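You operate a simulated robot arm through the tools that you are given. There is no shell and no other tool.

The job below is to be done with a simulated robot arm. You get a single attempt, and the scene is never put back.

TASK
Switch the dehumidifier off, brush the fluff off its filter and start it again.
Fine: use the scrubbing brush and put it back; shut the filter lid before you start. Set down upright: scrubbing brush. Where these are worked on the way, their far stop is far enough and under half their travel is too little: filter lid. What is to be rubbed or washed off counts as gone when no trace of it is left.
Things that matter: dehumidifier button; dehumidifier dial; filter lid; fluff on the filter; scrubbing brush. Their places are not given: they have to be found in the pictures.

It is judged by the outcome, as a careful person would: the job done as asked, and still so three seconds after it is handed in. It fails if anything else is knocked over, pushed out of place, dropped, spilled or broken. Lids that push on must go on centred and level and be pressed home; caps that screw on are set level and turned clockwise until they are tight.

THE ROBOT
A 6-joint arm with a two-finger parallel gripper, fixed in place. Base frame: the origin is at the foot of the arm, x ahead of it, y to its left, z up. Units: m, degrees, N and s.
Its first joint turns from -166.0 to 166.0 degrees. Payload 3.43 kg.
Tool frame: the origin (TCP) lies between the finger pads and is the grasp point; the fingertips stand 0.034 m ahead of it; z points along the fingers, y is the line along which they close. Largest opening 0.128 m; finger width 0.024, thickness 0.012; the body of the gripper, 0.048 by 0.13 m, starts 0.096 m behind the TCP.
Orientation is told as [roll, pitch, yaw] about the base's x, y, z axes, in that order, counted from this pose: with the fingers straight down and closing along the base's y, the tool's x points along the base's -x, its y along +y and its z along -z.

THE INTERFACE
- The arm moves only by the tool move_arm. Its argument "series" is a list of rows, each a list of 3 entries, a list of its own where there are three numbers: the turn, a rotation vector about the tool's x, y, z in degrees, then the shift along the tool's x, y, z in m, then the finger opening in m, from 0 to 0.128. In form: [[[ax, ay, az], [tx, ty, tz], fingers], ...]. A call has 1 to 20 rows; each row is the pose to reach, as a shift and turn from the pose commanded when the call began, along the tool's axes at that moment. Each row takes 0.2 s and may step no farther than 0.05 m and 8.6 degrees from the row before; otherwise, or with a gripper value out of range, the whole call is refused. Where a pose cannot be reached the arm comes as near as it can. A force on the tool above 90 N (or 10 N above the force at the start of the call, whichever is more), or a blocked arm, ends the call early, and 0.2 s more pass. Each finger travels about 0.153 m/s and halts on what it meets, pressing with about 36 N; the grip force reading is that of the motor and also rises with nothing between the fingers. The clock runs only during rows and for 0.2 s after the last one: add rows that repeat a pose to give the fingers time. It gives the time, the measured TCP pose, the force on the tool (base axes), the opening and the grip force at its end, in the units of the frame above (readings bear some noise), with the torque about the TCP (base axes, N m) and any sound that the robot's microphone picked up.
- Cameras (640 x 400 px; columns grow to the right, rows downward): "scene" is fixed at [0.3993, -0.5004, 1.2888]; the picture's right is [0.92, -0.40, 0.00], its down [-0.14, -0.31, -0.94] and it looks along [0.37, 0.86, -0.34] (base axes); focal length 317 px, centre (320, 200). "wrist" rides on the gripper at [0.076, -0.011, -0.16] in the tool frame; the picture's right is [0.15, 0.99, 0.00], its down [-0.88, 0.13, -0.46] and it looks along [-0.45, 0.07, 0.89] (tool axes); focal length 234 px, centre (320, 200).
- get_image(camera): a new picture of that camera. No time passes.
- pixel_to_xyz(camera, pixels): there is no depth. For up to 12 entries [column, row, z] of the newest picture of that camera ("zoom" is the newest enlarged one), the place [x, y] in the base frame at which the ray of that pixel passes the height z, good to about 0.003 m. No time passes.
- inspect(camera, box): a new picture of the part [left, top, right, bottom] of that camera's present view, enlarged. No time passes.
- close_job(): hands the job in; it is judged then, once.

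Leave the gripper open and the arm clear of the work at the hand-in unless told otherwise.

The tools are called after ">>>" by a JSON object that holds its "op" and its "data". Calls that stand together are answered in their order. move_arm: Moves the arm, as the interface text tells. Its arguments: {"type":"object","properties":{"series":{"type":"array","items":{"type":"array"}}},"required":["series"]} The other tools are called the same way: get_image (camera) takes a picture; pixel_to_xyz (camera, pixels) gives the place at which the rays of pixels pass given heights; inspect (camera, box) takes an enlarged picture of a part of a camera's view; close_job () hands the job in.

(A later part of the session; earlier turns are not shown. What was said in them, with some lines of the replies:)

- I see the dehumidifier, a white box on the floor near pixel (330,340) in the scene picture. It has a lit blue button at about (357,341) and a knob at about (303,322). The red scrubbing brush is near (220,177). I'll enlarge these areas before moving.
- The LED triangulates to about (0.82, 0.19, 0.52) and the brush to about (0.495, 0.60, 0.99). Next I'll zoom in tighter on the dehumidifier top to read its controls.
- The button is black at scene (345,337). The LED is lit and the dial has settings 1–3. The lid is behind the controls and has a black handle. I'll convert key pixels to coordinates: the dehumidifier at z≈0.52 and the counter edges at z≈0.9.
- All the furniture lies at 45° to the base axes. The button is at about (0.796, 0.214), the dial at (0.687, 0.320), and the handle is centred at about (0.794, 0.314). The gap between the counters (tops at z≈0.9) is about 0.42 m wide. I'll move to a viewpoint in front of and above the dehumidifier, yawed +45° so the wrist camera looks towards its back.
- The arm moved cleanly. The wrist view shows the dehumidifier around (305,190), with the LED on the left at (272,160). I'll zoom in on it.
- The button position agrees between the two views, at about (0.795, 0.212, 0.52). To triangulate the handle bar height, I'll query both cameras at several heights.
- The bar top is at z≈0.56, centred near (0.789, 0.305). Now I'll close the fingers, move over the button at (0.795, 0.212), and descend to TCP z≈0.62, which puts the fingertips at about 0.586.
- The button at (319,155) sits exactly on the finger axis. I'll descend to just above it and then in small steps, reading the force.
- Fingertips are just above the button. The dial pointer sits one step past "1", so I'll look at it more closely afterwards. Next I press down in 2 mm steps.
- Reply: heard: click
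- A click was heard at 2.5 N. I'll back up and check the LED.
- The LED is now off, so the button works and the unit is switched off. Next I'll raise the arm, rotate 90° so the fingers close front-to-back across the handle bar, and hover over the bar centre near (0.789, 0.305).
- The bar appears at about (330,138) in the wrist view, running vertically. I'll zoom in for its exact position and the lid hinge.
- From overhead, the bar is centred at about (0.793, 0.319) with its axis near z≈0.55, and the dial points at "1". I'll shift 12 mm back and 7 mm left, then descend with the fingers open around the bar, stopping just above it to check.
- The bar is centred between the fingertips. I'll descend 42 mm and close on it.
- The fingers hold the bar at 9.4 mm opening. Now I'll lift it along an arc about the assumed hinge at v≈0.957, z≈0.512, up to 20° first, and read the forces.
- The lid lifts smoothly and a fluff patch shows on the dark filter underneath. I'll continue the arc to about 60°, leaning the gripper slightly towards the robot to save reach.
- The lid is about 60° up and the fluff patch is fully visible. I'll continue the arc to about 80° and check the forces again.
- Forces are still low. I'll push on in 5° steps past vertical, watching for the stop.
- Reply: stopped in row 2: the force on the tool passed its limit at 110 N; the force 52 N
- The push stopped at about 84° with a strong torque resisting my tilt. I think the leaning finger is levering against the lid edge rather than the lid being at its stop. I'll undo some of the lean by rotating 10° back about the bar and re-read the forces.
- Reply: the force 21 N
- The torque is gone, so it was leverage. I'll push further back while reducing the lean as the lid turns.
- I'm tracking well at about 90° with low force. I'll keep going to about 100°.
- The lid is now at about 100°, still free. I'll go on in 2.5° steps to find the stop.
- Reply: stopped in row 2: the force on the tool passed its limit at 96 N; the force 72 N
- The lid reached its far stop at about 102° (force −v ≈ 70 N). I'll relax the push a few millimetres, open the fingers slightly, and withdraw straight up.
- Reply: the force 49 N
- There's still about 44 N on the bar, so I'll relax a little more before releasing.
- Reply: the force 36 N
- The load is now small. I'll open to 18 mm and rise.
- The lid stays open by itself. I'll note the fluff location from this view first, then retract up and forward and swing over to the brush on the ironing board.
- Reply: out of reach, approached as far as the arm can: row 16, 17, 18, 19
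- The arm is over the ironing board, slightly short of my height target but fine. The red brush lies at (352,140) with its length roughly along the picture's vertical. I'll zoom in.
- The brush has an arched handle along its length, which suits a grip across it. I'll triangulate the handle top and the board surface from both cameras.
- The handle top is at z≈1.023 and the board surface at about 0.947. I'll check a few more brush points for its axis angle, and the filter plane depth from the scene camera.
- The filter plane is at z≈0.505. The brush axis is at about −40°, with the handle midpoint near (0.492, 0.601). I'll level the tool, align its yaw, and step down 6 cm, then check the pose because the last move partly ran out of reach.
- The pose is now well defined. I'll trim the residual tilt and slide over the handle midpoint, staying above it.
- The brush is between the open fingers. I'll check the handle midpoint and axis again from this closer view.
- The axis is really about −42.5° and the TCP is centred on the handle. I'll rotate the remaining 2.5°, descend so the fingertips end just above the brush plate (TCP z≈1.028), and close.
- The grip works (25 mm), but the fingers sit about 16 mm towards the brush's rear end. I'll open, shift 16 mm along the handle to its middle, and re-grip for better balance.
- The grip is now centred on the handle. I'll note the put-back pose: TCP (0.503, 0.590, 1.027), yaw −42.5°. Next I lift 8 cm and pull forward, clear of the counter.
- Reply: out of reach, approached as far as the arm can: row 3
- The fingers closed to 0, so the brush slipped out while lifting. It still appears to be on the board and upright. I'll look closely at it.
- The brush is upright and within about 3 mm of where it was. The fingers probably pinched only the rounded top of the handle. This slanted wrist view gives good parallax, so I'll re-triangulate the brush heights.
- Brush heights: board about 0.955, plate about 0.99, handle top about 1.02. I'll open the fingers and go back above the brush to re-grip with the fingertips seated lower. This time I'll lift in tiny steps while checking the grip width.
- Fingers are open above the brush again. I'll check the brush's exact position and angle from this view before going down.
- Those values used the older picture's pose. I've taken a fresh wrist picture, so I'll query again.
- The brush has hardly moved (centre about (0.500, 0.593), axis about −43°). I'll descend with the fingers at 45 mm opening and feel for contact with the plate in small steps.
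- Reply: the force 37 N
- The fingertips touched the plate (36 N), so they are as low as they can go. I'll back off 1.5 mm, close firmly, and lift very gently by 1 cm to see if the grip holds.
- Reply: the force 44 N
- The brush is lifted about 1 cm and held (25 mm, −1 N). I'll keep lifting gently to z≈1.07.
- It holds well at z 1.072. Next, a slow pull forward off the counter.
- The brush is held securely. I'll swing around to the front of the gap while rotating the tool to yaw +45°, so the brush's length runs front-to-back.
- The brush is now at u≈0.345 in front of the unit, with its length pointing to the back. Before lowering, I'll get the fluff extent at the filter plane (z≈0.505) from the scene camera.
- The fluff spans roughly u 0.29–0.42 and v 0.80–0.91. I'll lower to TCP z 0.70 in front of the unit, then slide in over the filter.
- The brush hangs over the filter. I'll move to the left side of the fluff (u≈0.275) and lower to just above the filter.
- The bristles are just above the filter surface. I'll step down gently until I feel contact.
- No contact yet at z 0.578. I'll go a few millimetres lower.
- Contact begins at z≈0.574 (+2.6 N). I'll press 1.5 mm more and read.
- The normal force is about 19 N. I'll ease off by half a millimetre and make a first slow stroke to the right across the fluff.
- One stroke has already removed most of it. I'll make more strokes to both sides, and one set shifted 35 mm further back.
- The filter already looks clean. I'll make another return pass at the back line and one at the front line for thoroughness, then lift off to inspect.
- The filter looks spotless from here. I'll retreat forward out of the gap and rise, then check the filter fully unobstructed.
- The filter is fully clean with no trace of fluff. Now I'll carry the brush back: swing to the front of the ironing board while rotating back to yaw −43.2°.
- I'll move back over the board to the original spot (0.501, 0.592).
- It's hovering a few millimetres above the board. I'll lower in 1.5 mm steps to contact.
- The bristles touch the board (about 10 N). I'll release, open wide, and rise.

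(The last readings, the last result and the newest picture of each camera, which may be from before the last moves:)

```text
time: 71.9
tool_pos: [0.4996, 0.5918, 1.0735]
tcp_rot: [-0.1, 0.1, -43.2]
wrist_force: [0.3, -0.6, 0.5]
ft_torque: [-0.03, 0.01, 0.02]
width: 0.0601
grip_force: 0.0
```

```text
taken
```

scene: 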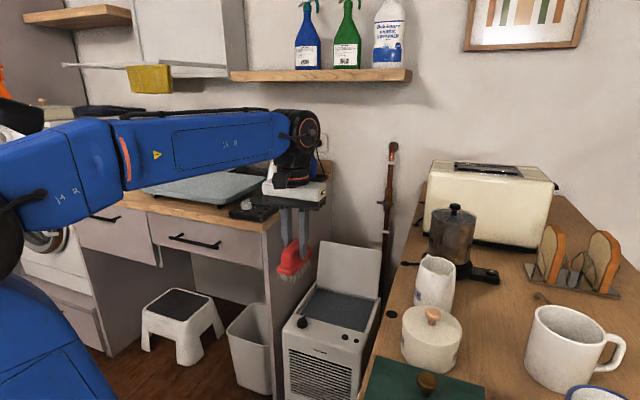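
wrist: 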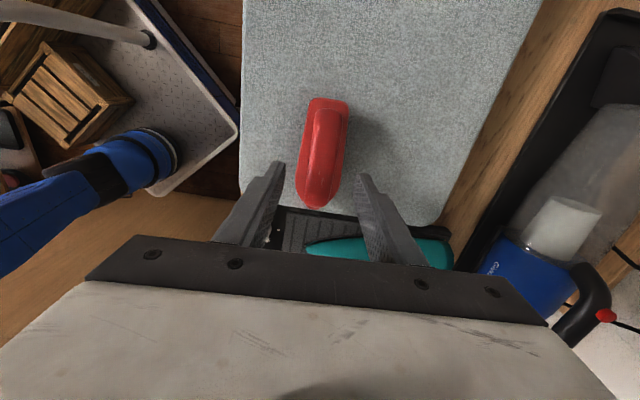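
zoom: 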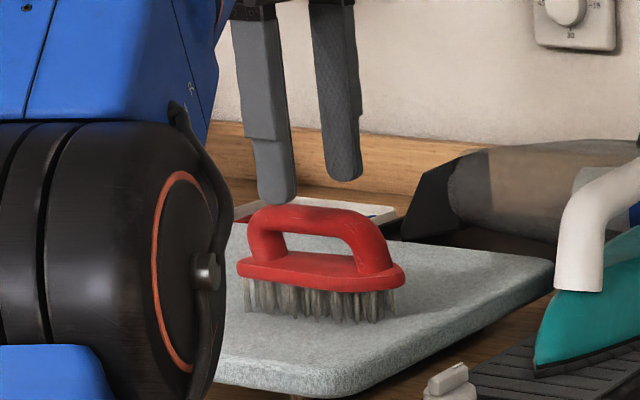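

The brush stands upright in its place. Next I'll close the lid by re-gripping its handle from above as before. First I go back to the front of the gap, avoiding the iron.

>>> {"op": "move_arm", "data": {"series": [[[0, 0, 0], [0.0013, -0.04, 0], 0.06], [[0, 0, 0], [0.0025, -0.08, 0], 0.06], [[0, 0, 0], [0.0038, -0.12, 0], 0.06], [[0, 0, 0], [0.005, -0.16, 0], 0.06], [[0, 0, 0.4], [0.0063, -0.1999, 0], 0.06], [[0, 0, 0.8], [-0.0382, -0.198, 0.002], 0.06], [[0, 0, 1.2], [-0.0827, -0.1961, 0.004], 0.06], [[0, 0, 1.8], [-0.1273, -0.1941, 0.007], 0.06], [[0, 0, 1.8], [-0.1718, -0.1922, 0.009], 0.05], [[0, 0, 1.8], [-0.2163, -0.1902, 0.011], 0.04], [[0, 0, 1.8], [-0.2608, -0.1883, 0.013], 0.03], [[0, 0, 1.8], [-0.3054, -0.1864, 0.016], 0.022], [[0, 0, 1.8], [-0.3499, -0.1844, 0.018], 0.022], [[0, 0, 1.8], [-0.3944, -0.1825, 0.02], 0.022]]}}

>>> {"op": "get_image", "data": {"camera": "scene"}}

>>> {"op": "inspect", "data": {"camera": "scene", "box": [140, 130, 330, 230]}}

```text
time: 74.9
tool_pos: [0.6645, 0.1885, 1.0551]
tcp_rot: [0.0, 0.0, -44.8]
wrist_force: [0.3, -0.9, 0.4]
ft_torque: [0.02, -0.02, 0.0]
width: 0.0221
grip_force: 0.1
```

```text
taken
```

scene: 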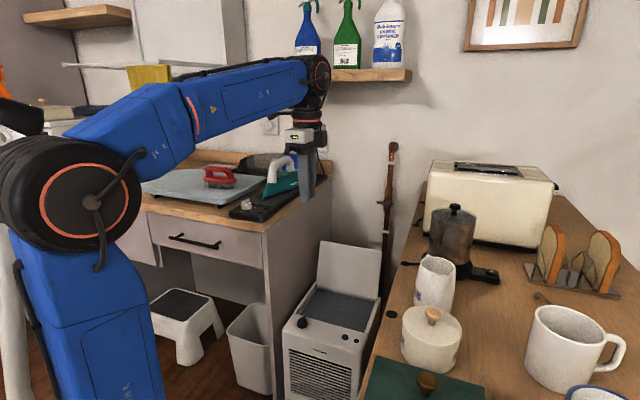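

```text
3.37 times, centred on (235, 180) of scene
```

zoom: 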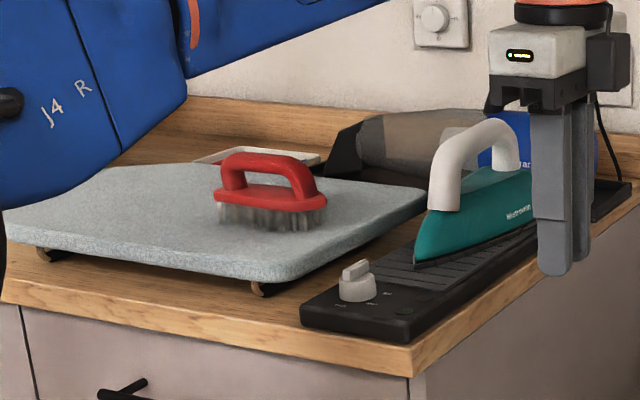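

The brush is fine on the board. Now I go over the open lid's handle (v≈1.022), staying high.

>>> {"op": "move_arm", "data": {"series": [[[0, 0, 0], [0.0002, 0.0419, 0.0255], 0.022], [[0, 0, 0], [0.0004, 0.0838, 0.051], 0.022], [[0, 0, 0], [0.0006, 0.1257, 0.0765], 0.022], [[0, 0, 0], [0.0008, 0.1676, 0.102], 0.022], [[0, 0, 0], [0.001, 0.2095, 0.1275], 0.022], [[0, 0, 0], [0.0012, 0.2514, 0.153], 0.022], [[0, 0, 0], [0.0014, 0.2933, 0.1785], 0.022], [[0, 0, 0], [0.0016, 0.3352, 0.204], 0.022], [[0, 0, 0], [0.0018, 0.3771, 0.2295], 0.022], [[0, 0, 0], [0.002, 0.419, 0.263], 0.022]]}}

>>> {"op": "get_image", "data": {"camera": "wrist"}}

>>> {"op": "inspect", "data": {"camera": "scene", "box": [280, 190, 400, 320]}}

```text
refused: row 10 steps farther than a row can; nothing moved
```

```text
taken
```

wrist: 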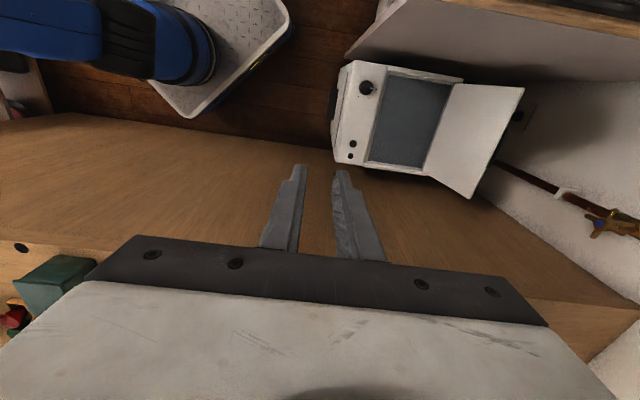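

```text
3.08 times, centred on (340, 255) of scene
```

zoom: 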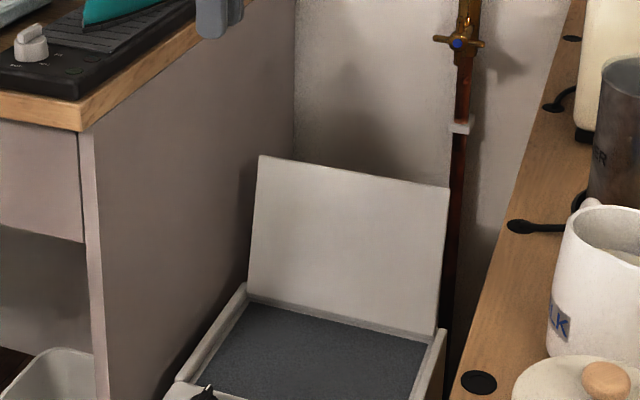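

The last step was slightly too long, so the call was refused and nothing moved. I'll resend it with an extra row.

>>> {"op": "move_arm", "data": {"series": [[[0, 0, 0], [0.0002, 0.0419, 0.0255], 0.022], [[0, 0, 0], [0.0004, 0.0838, 0.051], 0.022], [[0, 0, 0], [0.0006, 0.1257, 0.0765], 0.022], [[0, 0, 0], [0.0008, 0.1676, 0.102], 0.022], [[0, 0, 0], [0.001, 0.2095, 0.1275], 0.022], [[0, 0, 0], [0.0012, 0.2514, 0.153], 0.022], [[0, 0, 0], [0.0014, 0.2933, 0.1785], 0.022], [[0, 0, 0], [0.0016, 0.3352, 0.204], 0.022], [[0, 0, 0], [0.0018, 0.3771, 0.2295], 0.022], [[0, 0, 0], [0.002, 0.419, 0.255], 0.022], [[0, 0, 0], [0.002, 0.419, 0.27], 0.022]]}}

>>> {"op": "get_image", "data": {"camera": "wrist"}}

>>> {"op": "inspect", "data": {"camera": "scene", "box": [280, 190, 400, 320]}}

```text
time: 77.3
tool_pos: [0.9566, 0.4873, 0.7822]
tcp_rot: [-0.1, 0.1, -45.0]
wrist_force: [0.3, -0.2, 0.4]
ft_torque: [0.01, 0.02, -0.02]
width: 0.0219
grip_force: 0.0
```

```text
taken
```

wrist: 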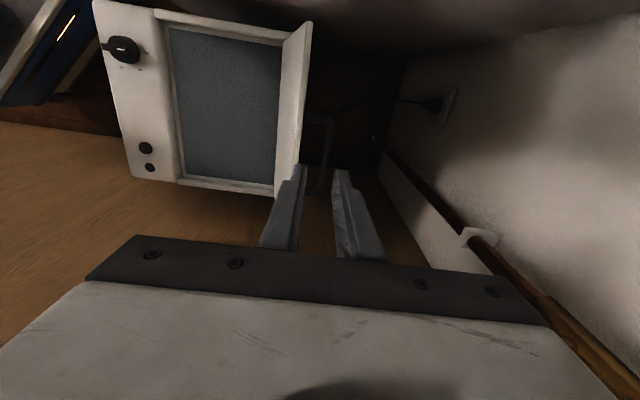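

```text
3.08 times, centred on (340, 255) of scene
```

zoom: 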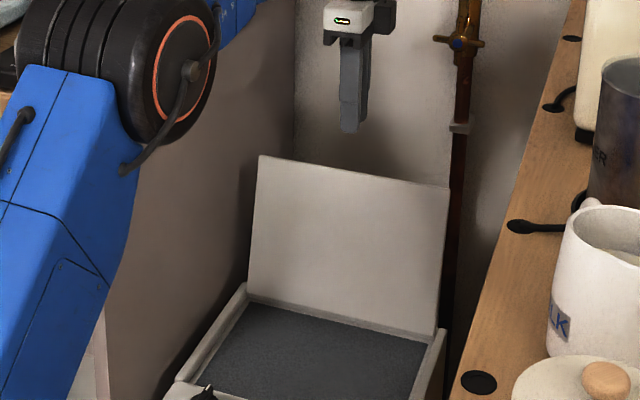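

I'm above the handle. I'll zoom in to check that the bar lies between the fingertips.

>>> {"op": "inspect", "data": {"camera": "wrist", "box": [260, 90, 400, 230]}}

```text
2.86 times, centred on (330, 160) of wrist
```

zoom: 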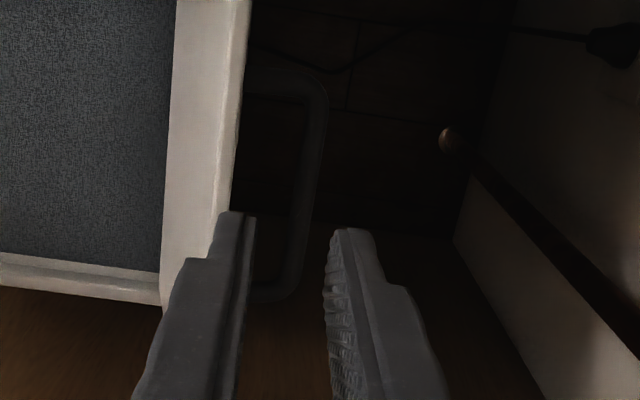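

The bar sits about 6–7 mm behind the finger centre line. I'll shift 6.5 mm back, narrow to 18 mm, and descend around it slowly.

>>> {"op": "move_arm", "data": {"series": [[[0, 0, 0], [0, 0.0065, 0.02], 0.018], [[0, 0, 0], [0, 0.0065, 0.045], 0.018], [[0, 0, 0], [0, 0.0065, 0.065], 0.018]]}}

>>> {"op": "inspect", "data": {"camera": "wrist", "box": [260, 90, 400, 230]}}

```text
time: 78.1
tool_pos: [0.9619, 0.4916, 0.7189]
tcp_rot: [0.0, -0.1, -45.0]
wrist_force: [-0.6, 0.0, -0.4]
ft_torque: [0.01, -0.01, 0.0]
width: 0.018
grip_force: 0.0
```

```text
2.86 times, centred on (330, 160) of wrist
```

zoom: 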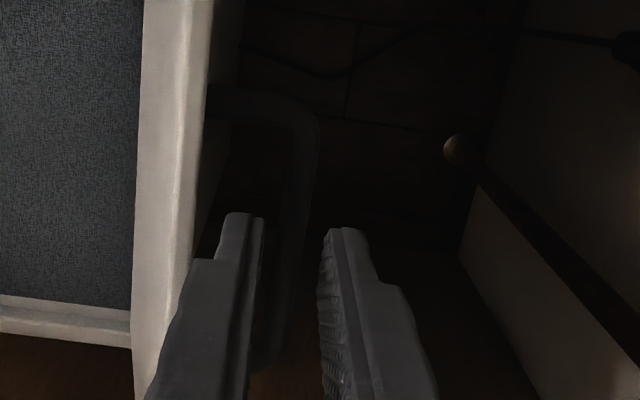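

The bar is now centred between the fingers. I'll descend the last 3 cm and close.

>>> {"op": "move_arm", "data": {"series": [[[0, 0, 0], [0, 0, 0.012], 0.018], [[0, 0, 0], [0, 0, 0.022], 0.018], [[0, 0, 0], [0, 0, 0.03], 0.018], [[0, 0, 0], [0, 0, 0.03], 0.005], [[0, 0, 0], [0, 0, 0.03], 0.0], [[0, 0, 0], [0, 0, 0.03], 0.0]]}}

```text
time: 79.5
tool_pos: [0.9629, 0.4903, 0.6893]
tcp_rot: [-0.1, 0.0, -45.0]
wrist_force: [-6.9, -4.3, 1.1]
ft_torque: [-0.04, 0.18, -1.06]
width: 0.0097
grip_force: 43.5
```

The handle is gripped (9.7 mm). I'll bring the lid back along the same arc, first to about 60°.

>>> {"op": "move_arm", "data": {"series": [[[0, 0, 0], [0, -0.01, -0.0042], 0.0], [[0, 0, 0], [0, -0.02, -0.0076], 0.0], [[0, 0, 0], [0, -0.0347, -0.0114], 0.0], [[0, 0, 0], [0, -0.0498, -0.014], 0.0], [[0, 0, 0], [0, -0.065, -0.0153], 0.0], [[0, 0, 0], [0, -0.0802, -0.0152], 0.0], [[0, 0, 0], [0, -0.0954, -0.0138], 0.0], [[0, 0, 0], [0, -0.1105, -0.011], 0.0], [[0, 0, 0], [0, -0.1252, -0.007], 0.0]]}}

>>> {"op": "inspect", "data": {"camera": "scene", "box": [280, 210, 400, 345]}}

```text
time: 81.5
tool_pos: [0.873, 0.4015, 0.6963]
tcp_rot: [-0.1, 0.0, -45.0]
wrist_force: [4.4, -8.1, 7.3]
ft_torque: [0.26, 0.26, -1.07]
width: 0.0097
grip_force: 43.5
```

```text
2.96 times, centred on (340, 278) of scene
```

zoom: 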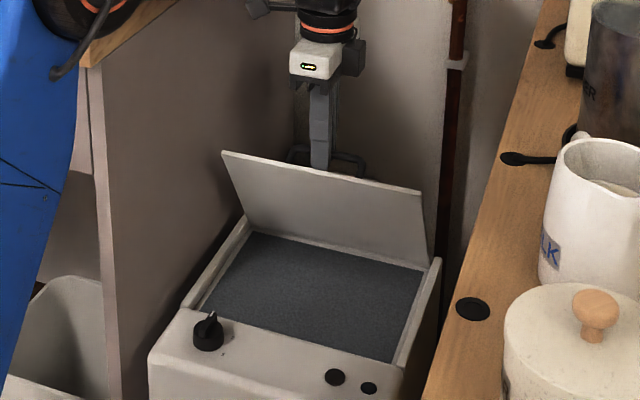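

The arc is going smoothly with low forces. I'll continue from 60° down to about 5°.

>>> {"op": "move_arm", "data": {"series": [[[0, 0, 0], [0, -0.0143, 0.0053], 0.0], [[0, 0, 0], [0, -0.0281, 0.0118], 0.0], [[0, 0, 0], [0, -0.0413, 0.0195], 0.0], [[0, 0, 0], [0, -0.0538, 0.0283], 0.0], [[0, 0, 0], [0, -0.0654, 0.0382], 0.0], [[0, 0, 0], [0, -0.0761, 0.0491], 0.0], [[0, 0, 0], [0, -0.0859, 0.0608], 0.0], [[0, 0, 0], [0, -0.0946, 0.0733], 0.0], [[0, 0, 0], [0, -0.1021, 0.0866], 0.0], [[0, 0, 0], [0, -0.1085, 0.1005], 0.0], [[0, 0, 0], [0, -0.1137, 0.1149], 0.0]]}}

>>> {"op": "inspect", "data": {"camera": "scene", "box": [280, 240, 390, 345]}}

```text
time: 83.9
tool_pos: [0.7946, 0.3235, 0.5814]
tcp_rot: [0.0, 0.0, -45.0]
wrist_force: [9.2, 10.6, -5.1]
ft_torque: [0.15, -0.22, -0.07]
width: 0.0096
grip_force: 43.1
```

```text
3.81 times, centred on (335, 292) of scene
```

zoom: 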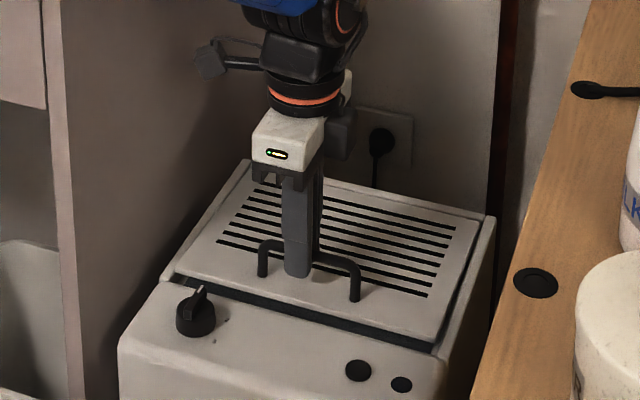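

Nearly shut. I'll lower the last 5° gently.

>>> {"op": "move_arm", "data": {"series": [[[0, 0, 0], [0, -0.0005, 0.005], 0.0], [[0, 0, 0], [0, -0.001, 0.01], 0.0], [[0, 0, 0], [0, -0.0015, 0.0135], 0.0]]}}

>>> {"op": "inspect", "data": {"camera": "scene", "box": [280, 240, 390, 345]}}

```text
time: 84.7
tool_pos: [0.7921, 0.3202, 0.5698]
tcp_rot: [0.0, -0.1, -44.9]
wrist_force: [-10.4, -5.9, 33.1]
ft_torque: [-0.15, 0.21, 0.01]
width: 0.0092
grip_force: 43.4
```

```text
3.81 times, centred on (335, 292) of scene
```

zoom: 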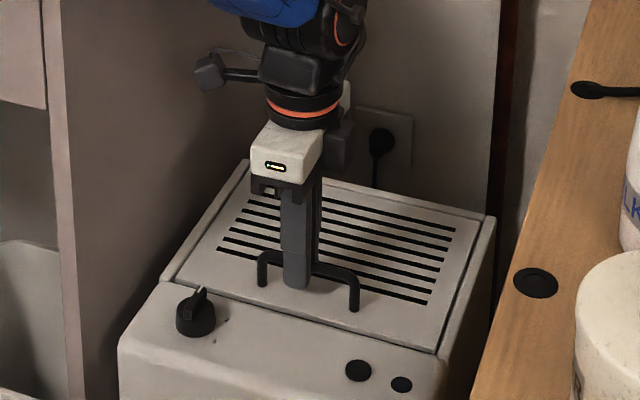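

The lid is down against its seat (33 N reaction). I'll release the handle and rise, then check that it's flush.

>>> {"op": "move_arm", "data": {"series": [[[0, 0, 0], [0, 0.0005, -0.001], 0.0], [[0, 0, 0], [0, 0.001, -0.001], 0.03], [[0, 0, 0], [0, 0.001, -0.001], 0.05], [[0, 0, 0], [0, 0.001, -0.02], 0.05], [[0, 0, 0], [0, 0.001, -0.06], 0.05], [[0, 0, 0], [0, 0.001, -0.1], 0.05], [[0, 0, 0], [0, 0.001, -0.145], 0.05]]}}

>>> {"op": "inspect", "data": {"camera": "scene", "box": [285, 265, 390, 345]}}

>>> {"op": "get_image", "data": {"camera": "wrist"}}

```text
time: 86.3
tool_pos: [0.7917, 0.3229, 0.7124]
tcp_rot: [-0.1, 0.0, -45.0]
wrist_force: [-0.2, -1.4, -0.2]
ft_torque: [0.02, 0.04, 0.0]
width: 0.05
grip_force: 0.1
```

```text
5.00 times, centred on (338, 305) of scene
```

zoom: 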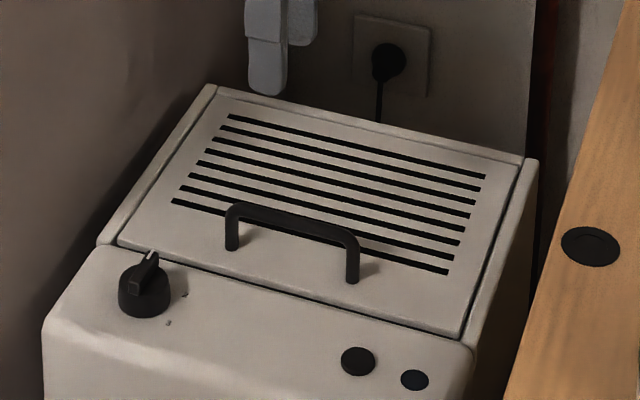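

```text
taken
```

wrist: 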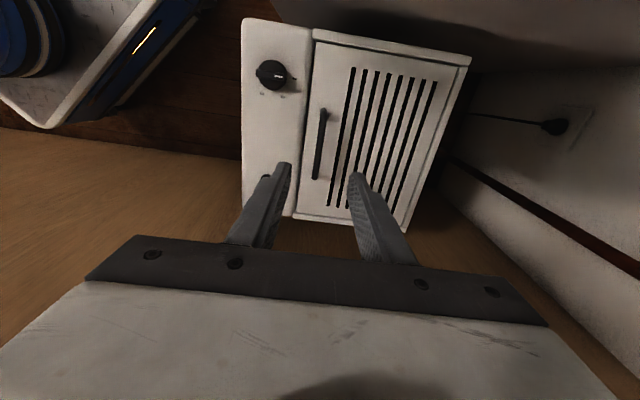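

The lid is shut flush. Next I'll close the fingers and move over the button at (0.7955, 0.2145), stopping 4 cm above it to verify.

>>> {"op": "move_arm", "data": {"series": [[[0, 0, 0], [-0.0264, -0.0247, 0], 0.02], [[0, 0, 0], [-0.0529, -0.0493, 0], 0.0], [[0, 0, 0], [-0.0793, -0.074, 0], 0.0], [[0, 0, 0], [-0.0793, -0.074, 0.04], 0.0], [[0, 0, 0], [-0.0793, -0.074, 0.08], 0.0], [[0, 0, 0], [-0.0793, -0.074, 0.112], 0.0]]}}

>>> {"op": "get_image", "data": {"camera": "wrist"}}

>>> {"op": "inspect", "data": {"camera": "scene", "box": [290, 278, 386, 358]}}

```text
time: 87.7
tool_pos: [0.7966, 0.2134, 0.6019]
tcp_rot: [0.0, 0.0, -45.0]
wrist_force: [1.3, -0.1, 0.5]
ft_torque: [-0.03, 0.02, -0.02]
width: 0.0005
grip_force: 33.2
```

```text
taken
```

wrist: 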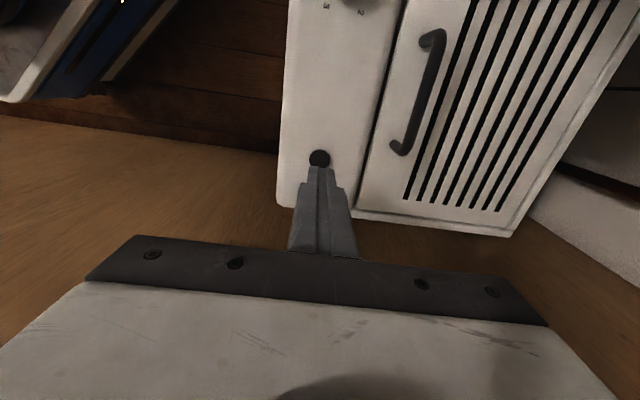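

```text
5.00 times, centred on (338, 318) of scene
```

zoom: 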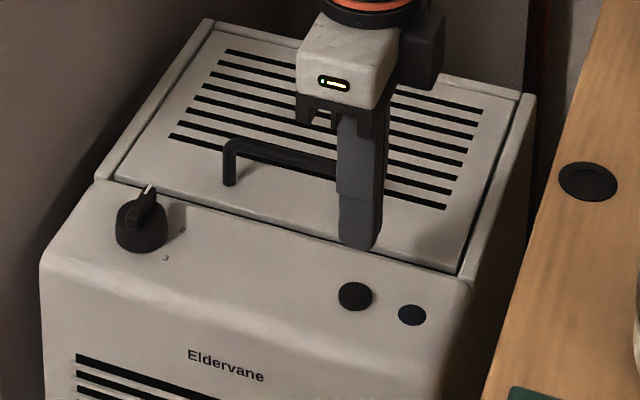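

The button at (319,158) is under the fingers within about 4 mm. I'll nudge 3 mm left and descend, then press as before until the click.

>>> {"op": "move_arm", "data": {"series": [[[0, 0, 0], [0.003, 0, 0.02], 0.0], [[0, 0, 0], [0.003, 0, 0.036], 0.0], [[0, 0, 0], [0.003, 0, 0.042], 0.0], [[0, 0, 0], [0.003, 0, 0.044], 0.0], [[0, 0, 0], [0.003, 0, 0.046], 0.0]]}}

>>> {"op": "inspect", "data": {"camera": "scene", "box": [290, 278, 386, 358]}}

```text
time: 88.9
tool_pos: [0.794, 0.2161, 0.5555]
tcp_rot: [0.0, 0.0, -45.0]
wrist_force: [1.6, 0.3, 2.3]
ft_torque: [-0.04, -0.04, -0.01]
width: 0.0002
grip_force: 32.7
heard: click
```

```text
5.00 times, centred on (338, 318) of scene
```

zoom: 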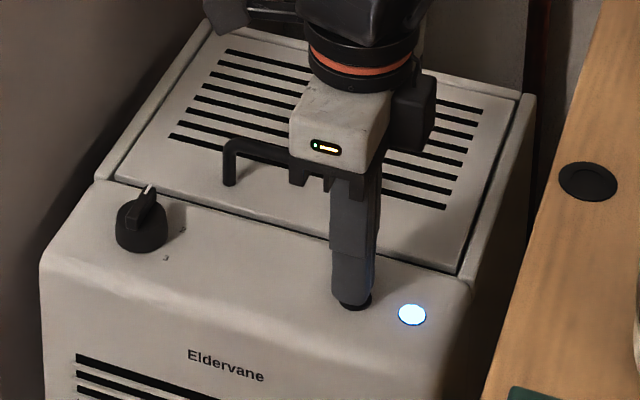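

A click, and the LED is lit again. I'll back straight up, retreat clear of the unit, and open the gripper.

>>> {"op": "move_arm", "data": {"series": [[[0, 0, 0], [0, 0, -0.015], 0.0], [[0, 0, 0], [0, 0, -0.055], 0.0], [[0, 0, 0], [0, 0, -0.1], 0.0], [[0, 0, 0], [0, 0, -0.145], 0.02], [[0, 0, 0], [0.005, -0.02, -0.19], 0.05], [[0, 0, 0], [0.01, -0.04, -0.23], 0.08], [[0, 0, 0], [0.015, -0.06, -0.27], 0.1], [[0, 0, 0], [0.02, -0.08, -0.31], 0.12], [[0, 0, 0], [0.025, -0.1, -0.35], 0.128], [[0, 0, 0], [0.03, -0.12, -0.39], 0.128], [[0, 0, 0], [0.035, -0.14, -0.43], 0.128]]}}

>>> {"op": "get_image", "data": {"camera": "scene"}}

>>> {"op": "inspect", "data": {"camera": "scene", "box": [280, 260, 390, 360]}}

>>> {"op": "get_image", "data": {"camera": "wrist"}}

```text
time: 91.3
tool_pos: [0.6726, 0.1407, 0.9868]
tcp_rot: [0.0, -0.1, -45.0]
wrist_force: [0.4, -0.3, 0.2]
ft_torque: [-0.04, 0.02, 0.04]
width: 0.1279
grip_force: 0.0
```

```text
taken
```

scene: 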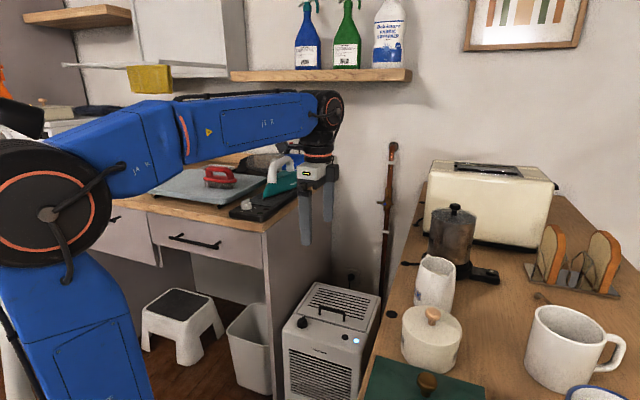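

```text
4.00 times, centred on (335, 310) of scene
```

zoom: 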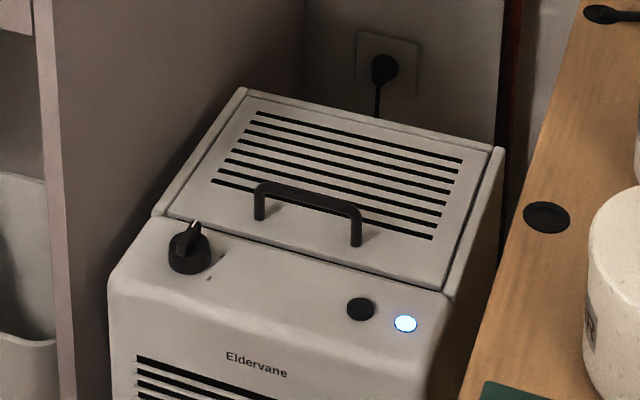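

```text
taken
```

wrist: 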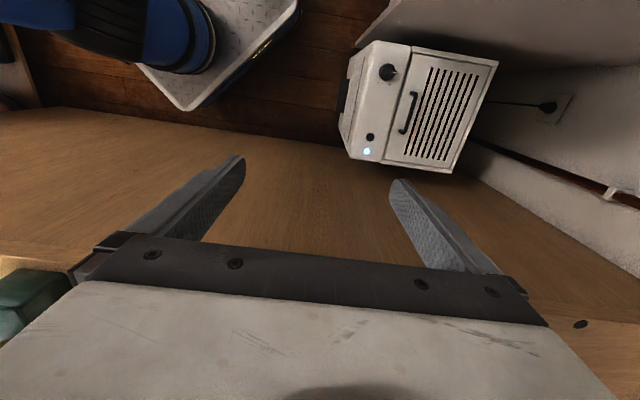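

The LED is on, the lid is shut, and the dial is unchanged. I'll take a last look at the brush and its surroundings before handing in.

>>> {"op": "inspect", "data": {"camera": "scene", "box": [150, 130, 340, 240]}}

>>> {"op": "inspect", "data": {"camera": "wrist", "box": [330, 20, 510, 185]}}

```text
3.37 times, centred on (245, 185) of scene
```

zoom: 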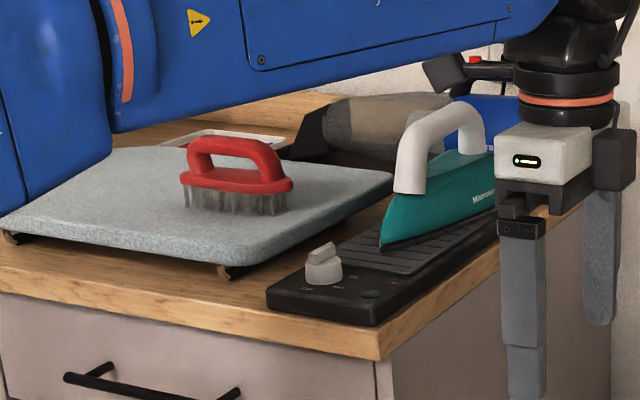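

```text
2.42 times, centred on (420, 102) of wrist
```

zoom: 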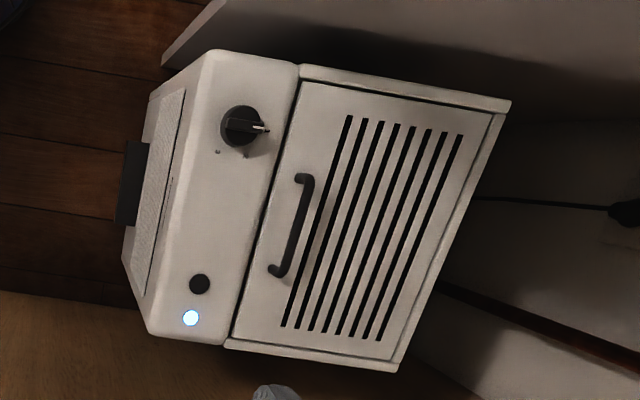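

The brush is upright on the board, the filter is clean and the lid is flush. The dehumidifier is running (LED lit) with the dial still at 1. The gripper is open and clear of the work, so I'm handing in the job.

>>> {"op": "close_job", "data": {}}

```text
The job is handed in.
```

The job is done and handed in. The dehumidifier is running again, with its light on and the dial still at 1, where it was.

- **Switching off and on:** I pressed the button once to switch it off and once to restart it. Each press clicked and the light changed.
- **Filter:** I opened the lid to its far stop and brushed the filter with the scrubbing brush. The last pictures before I shut the lid show no trace of fluff.
- **Lid:** It was shut and flush before I restarted the unit.
- **Brush:** It is back upright in its place on the ironing board.

- **Slipped grip:** On the first try, the brush slipped out of the grip as I began to lift it. It stayed upright and within about 3 mm of where it was. I took a lower grip and lifted more gently, and it held for the rest of the job.
- **Force stops:** Two pushes while opening the lid hit the force limit. Once the tilted gripper levered against the lid's edge, and once the lid reached its far stop. I saw no damage, and the lid closed normally.
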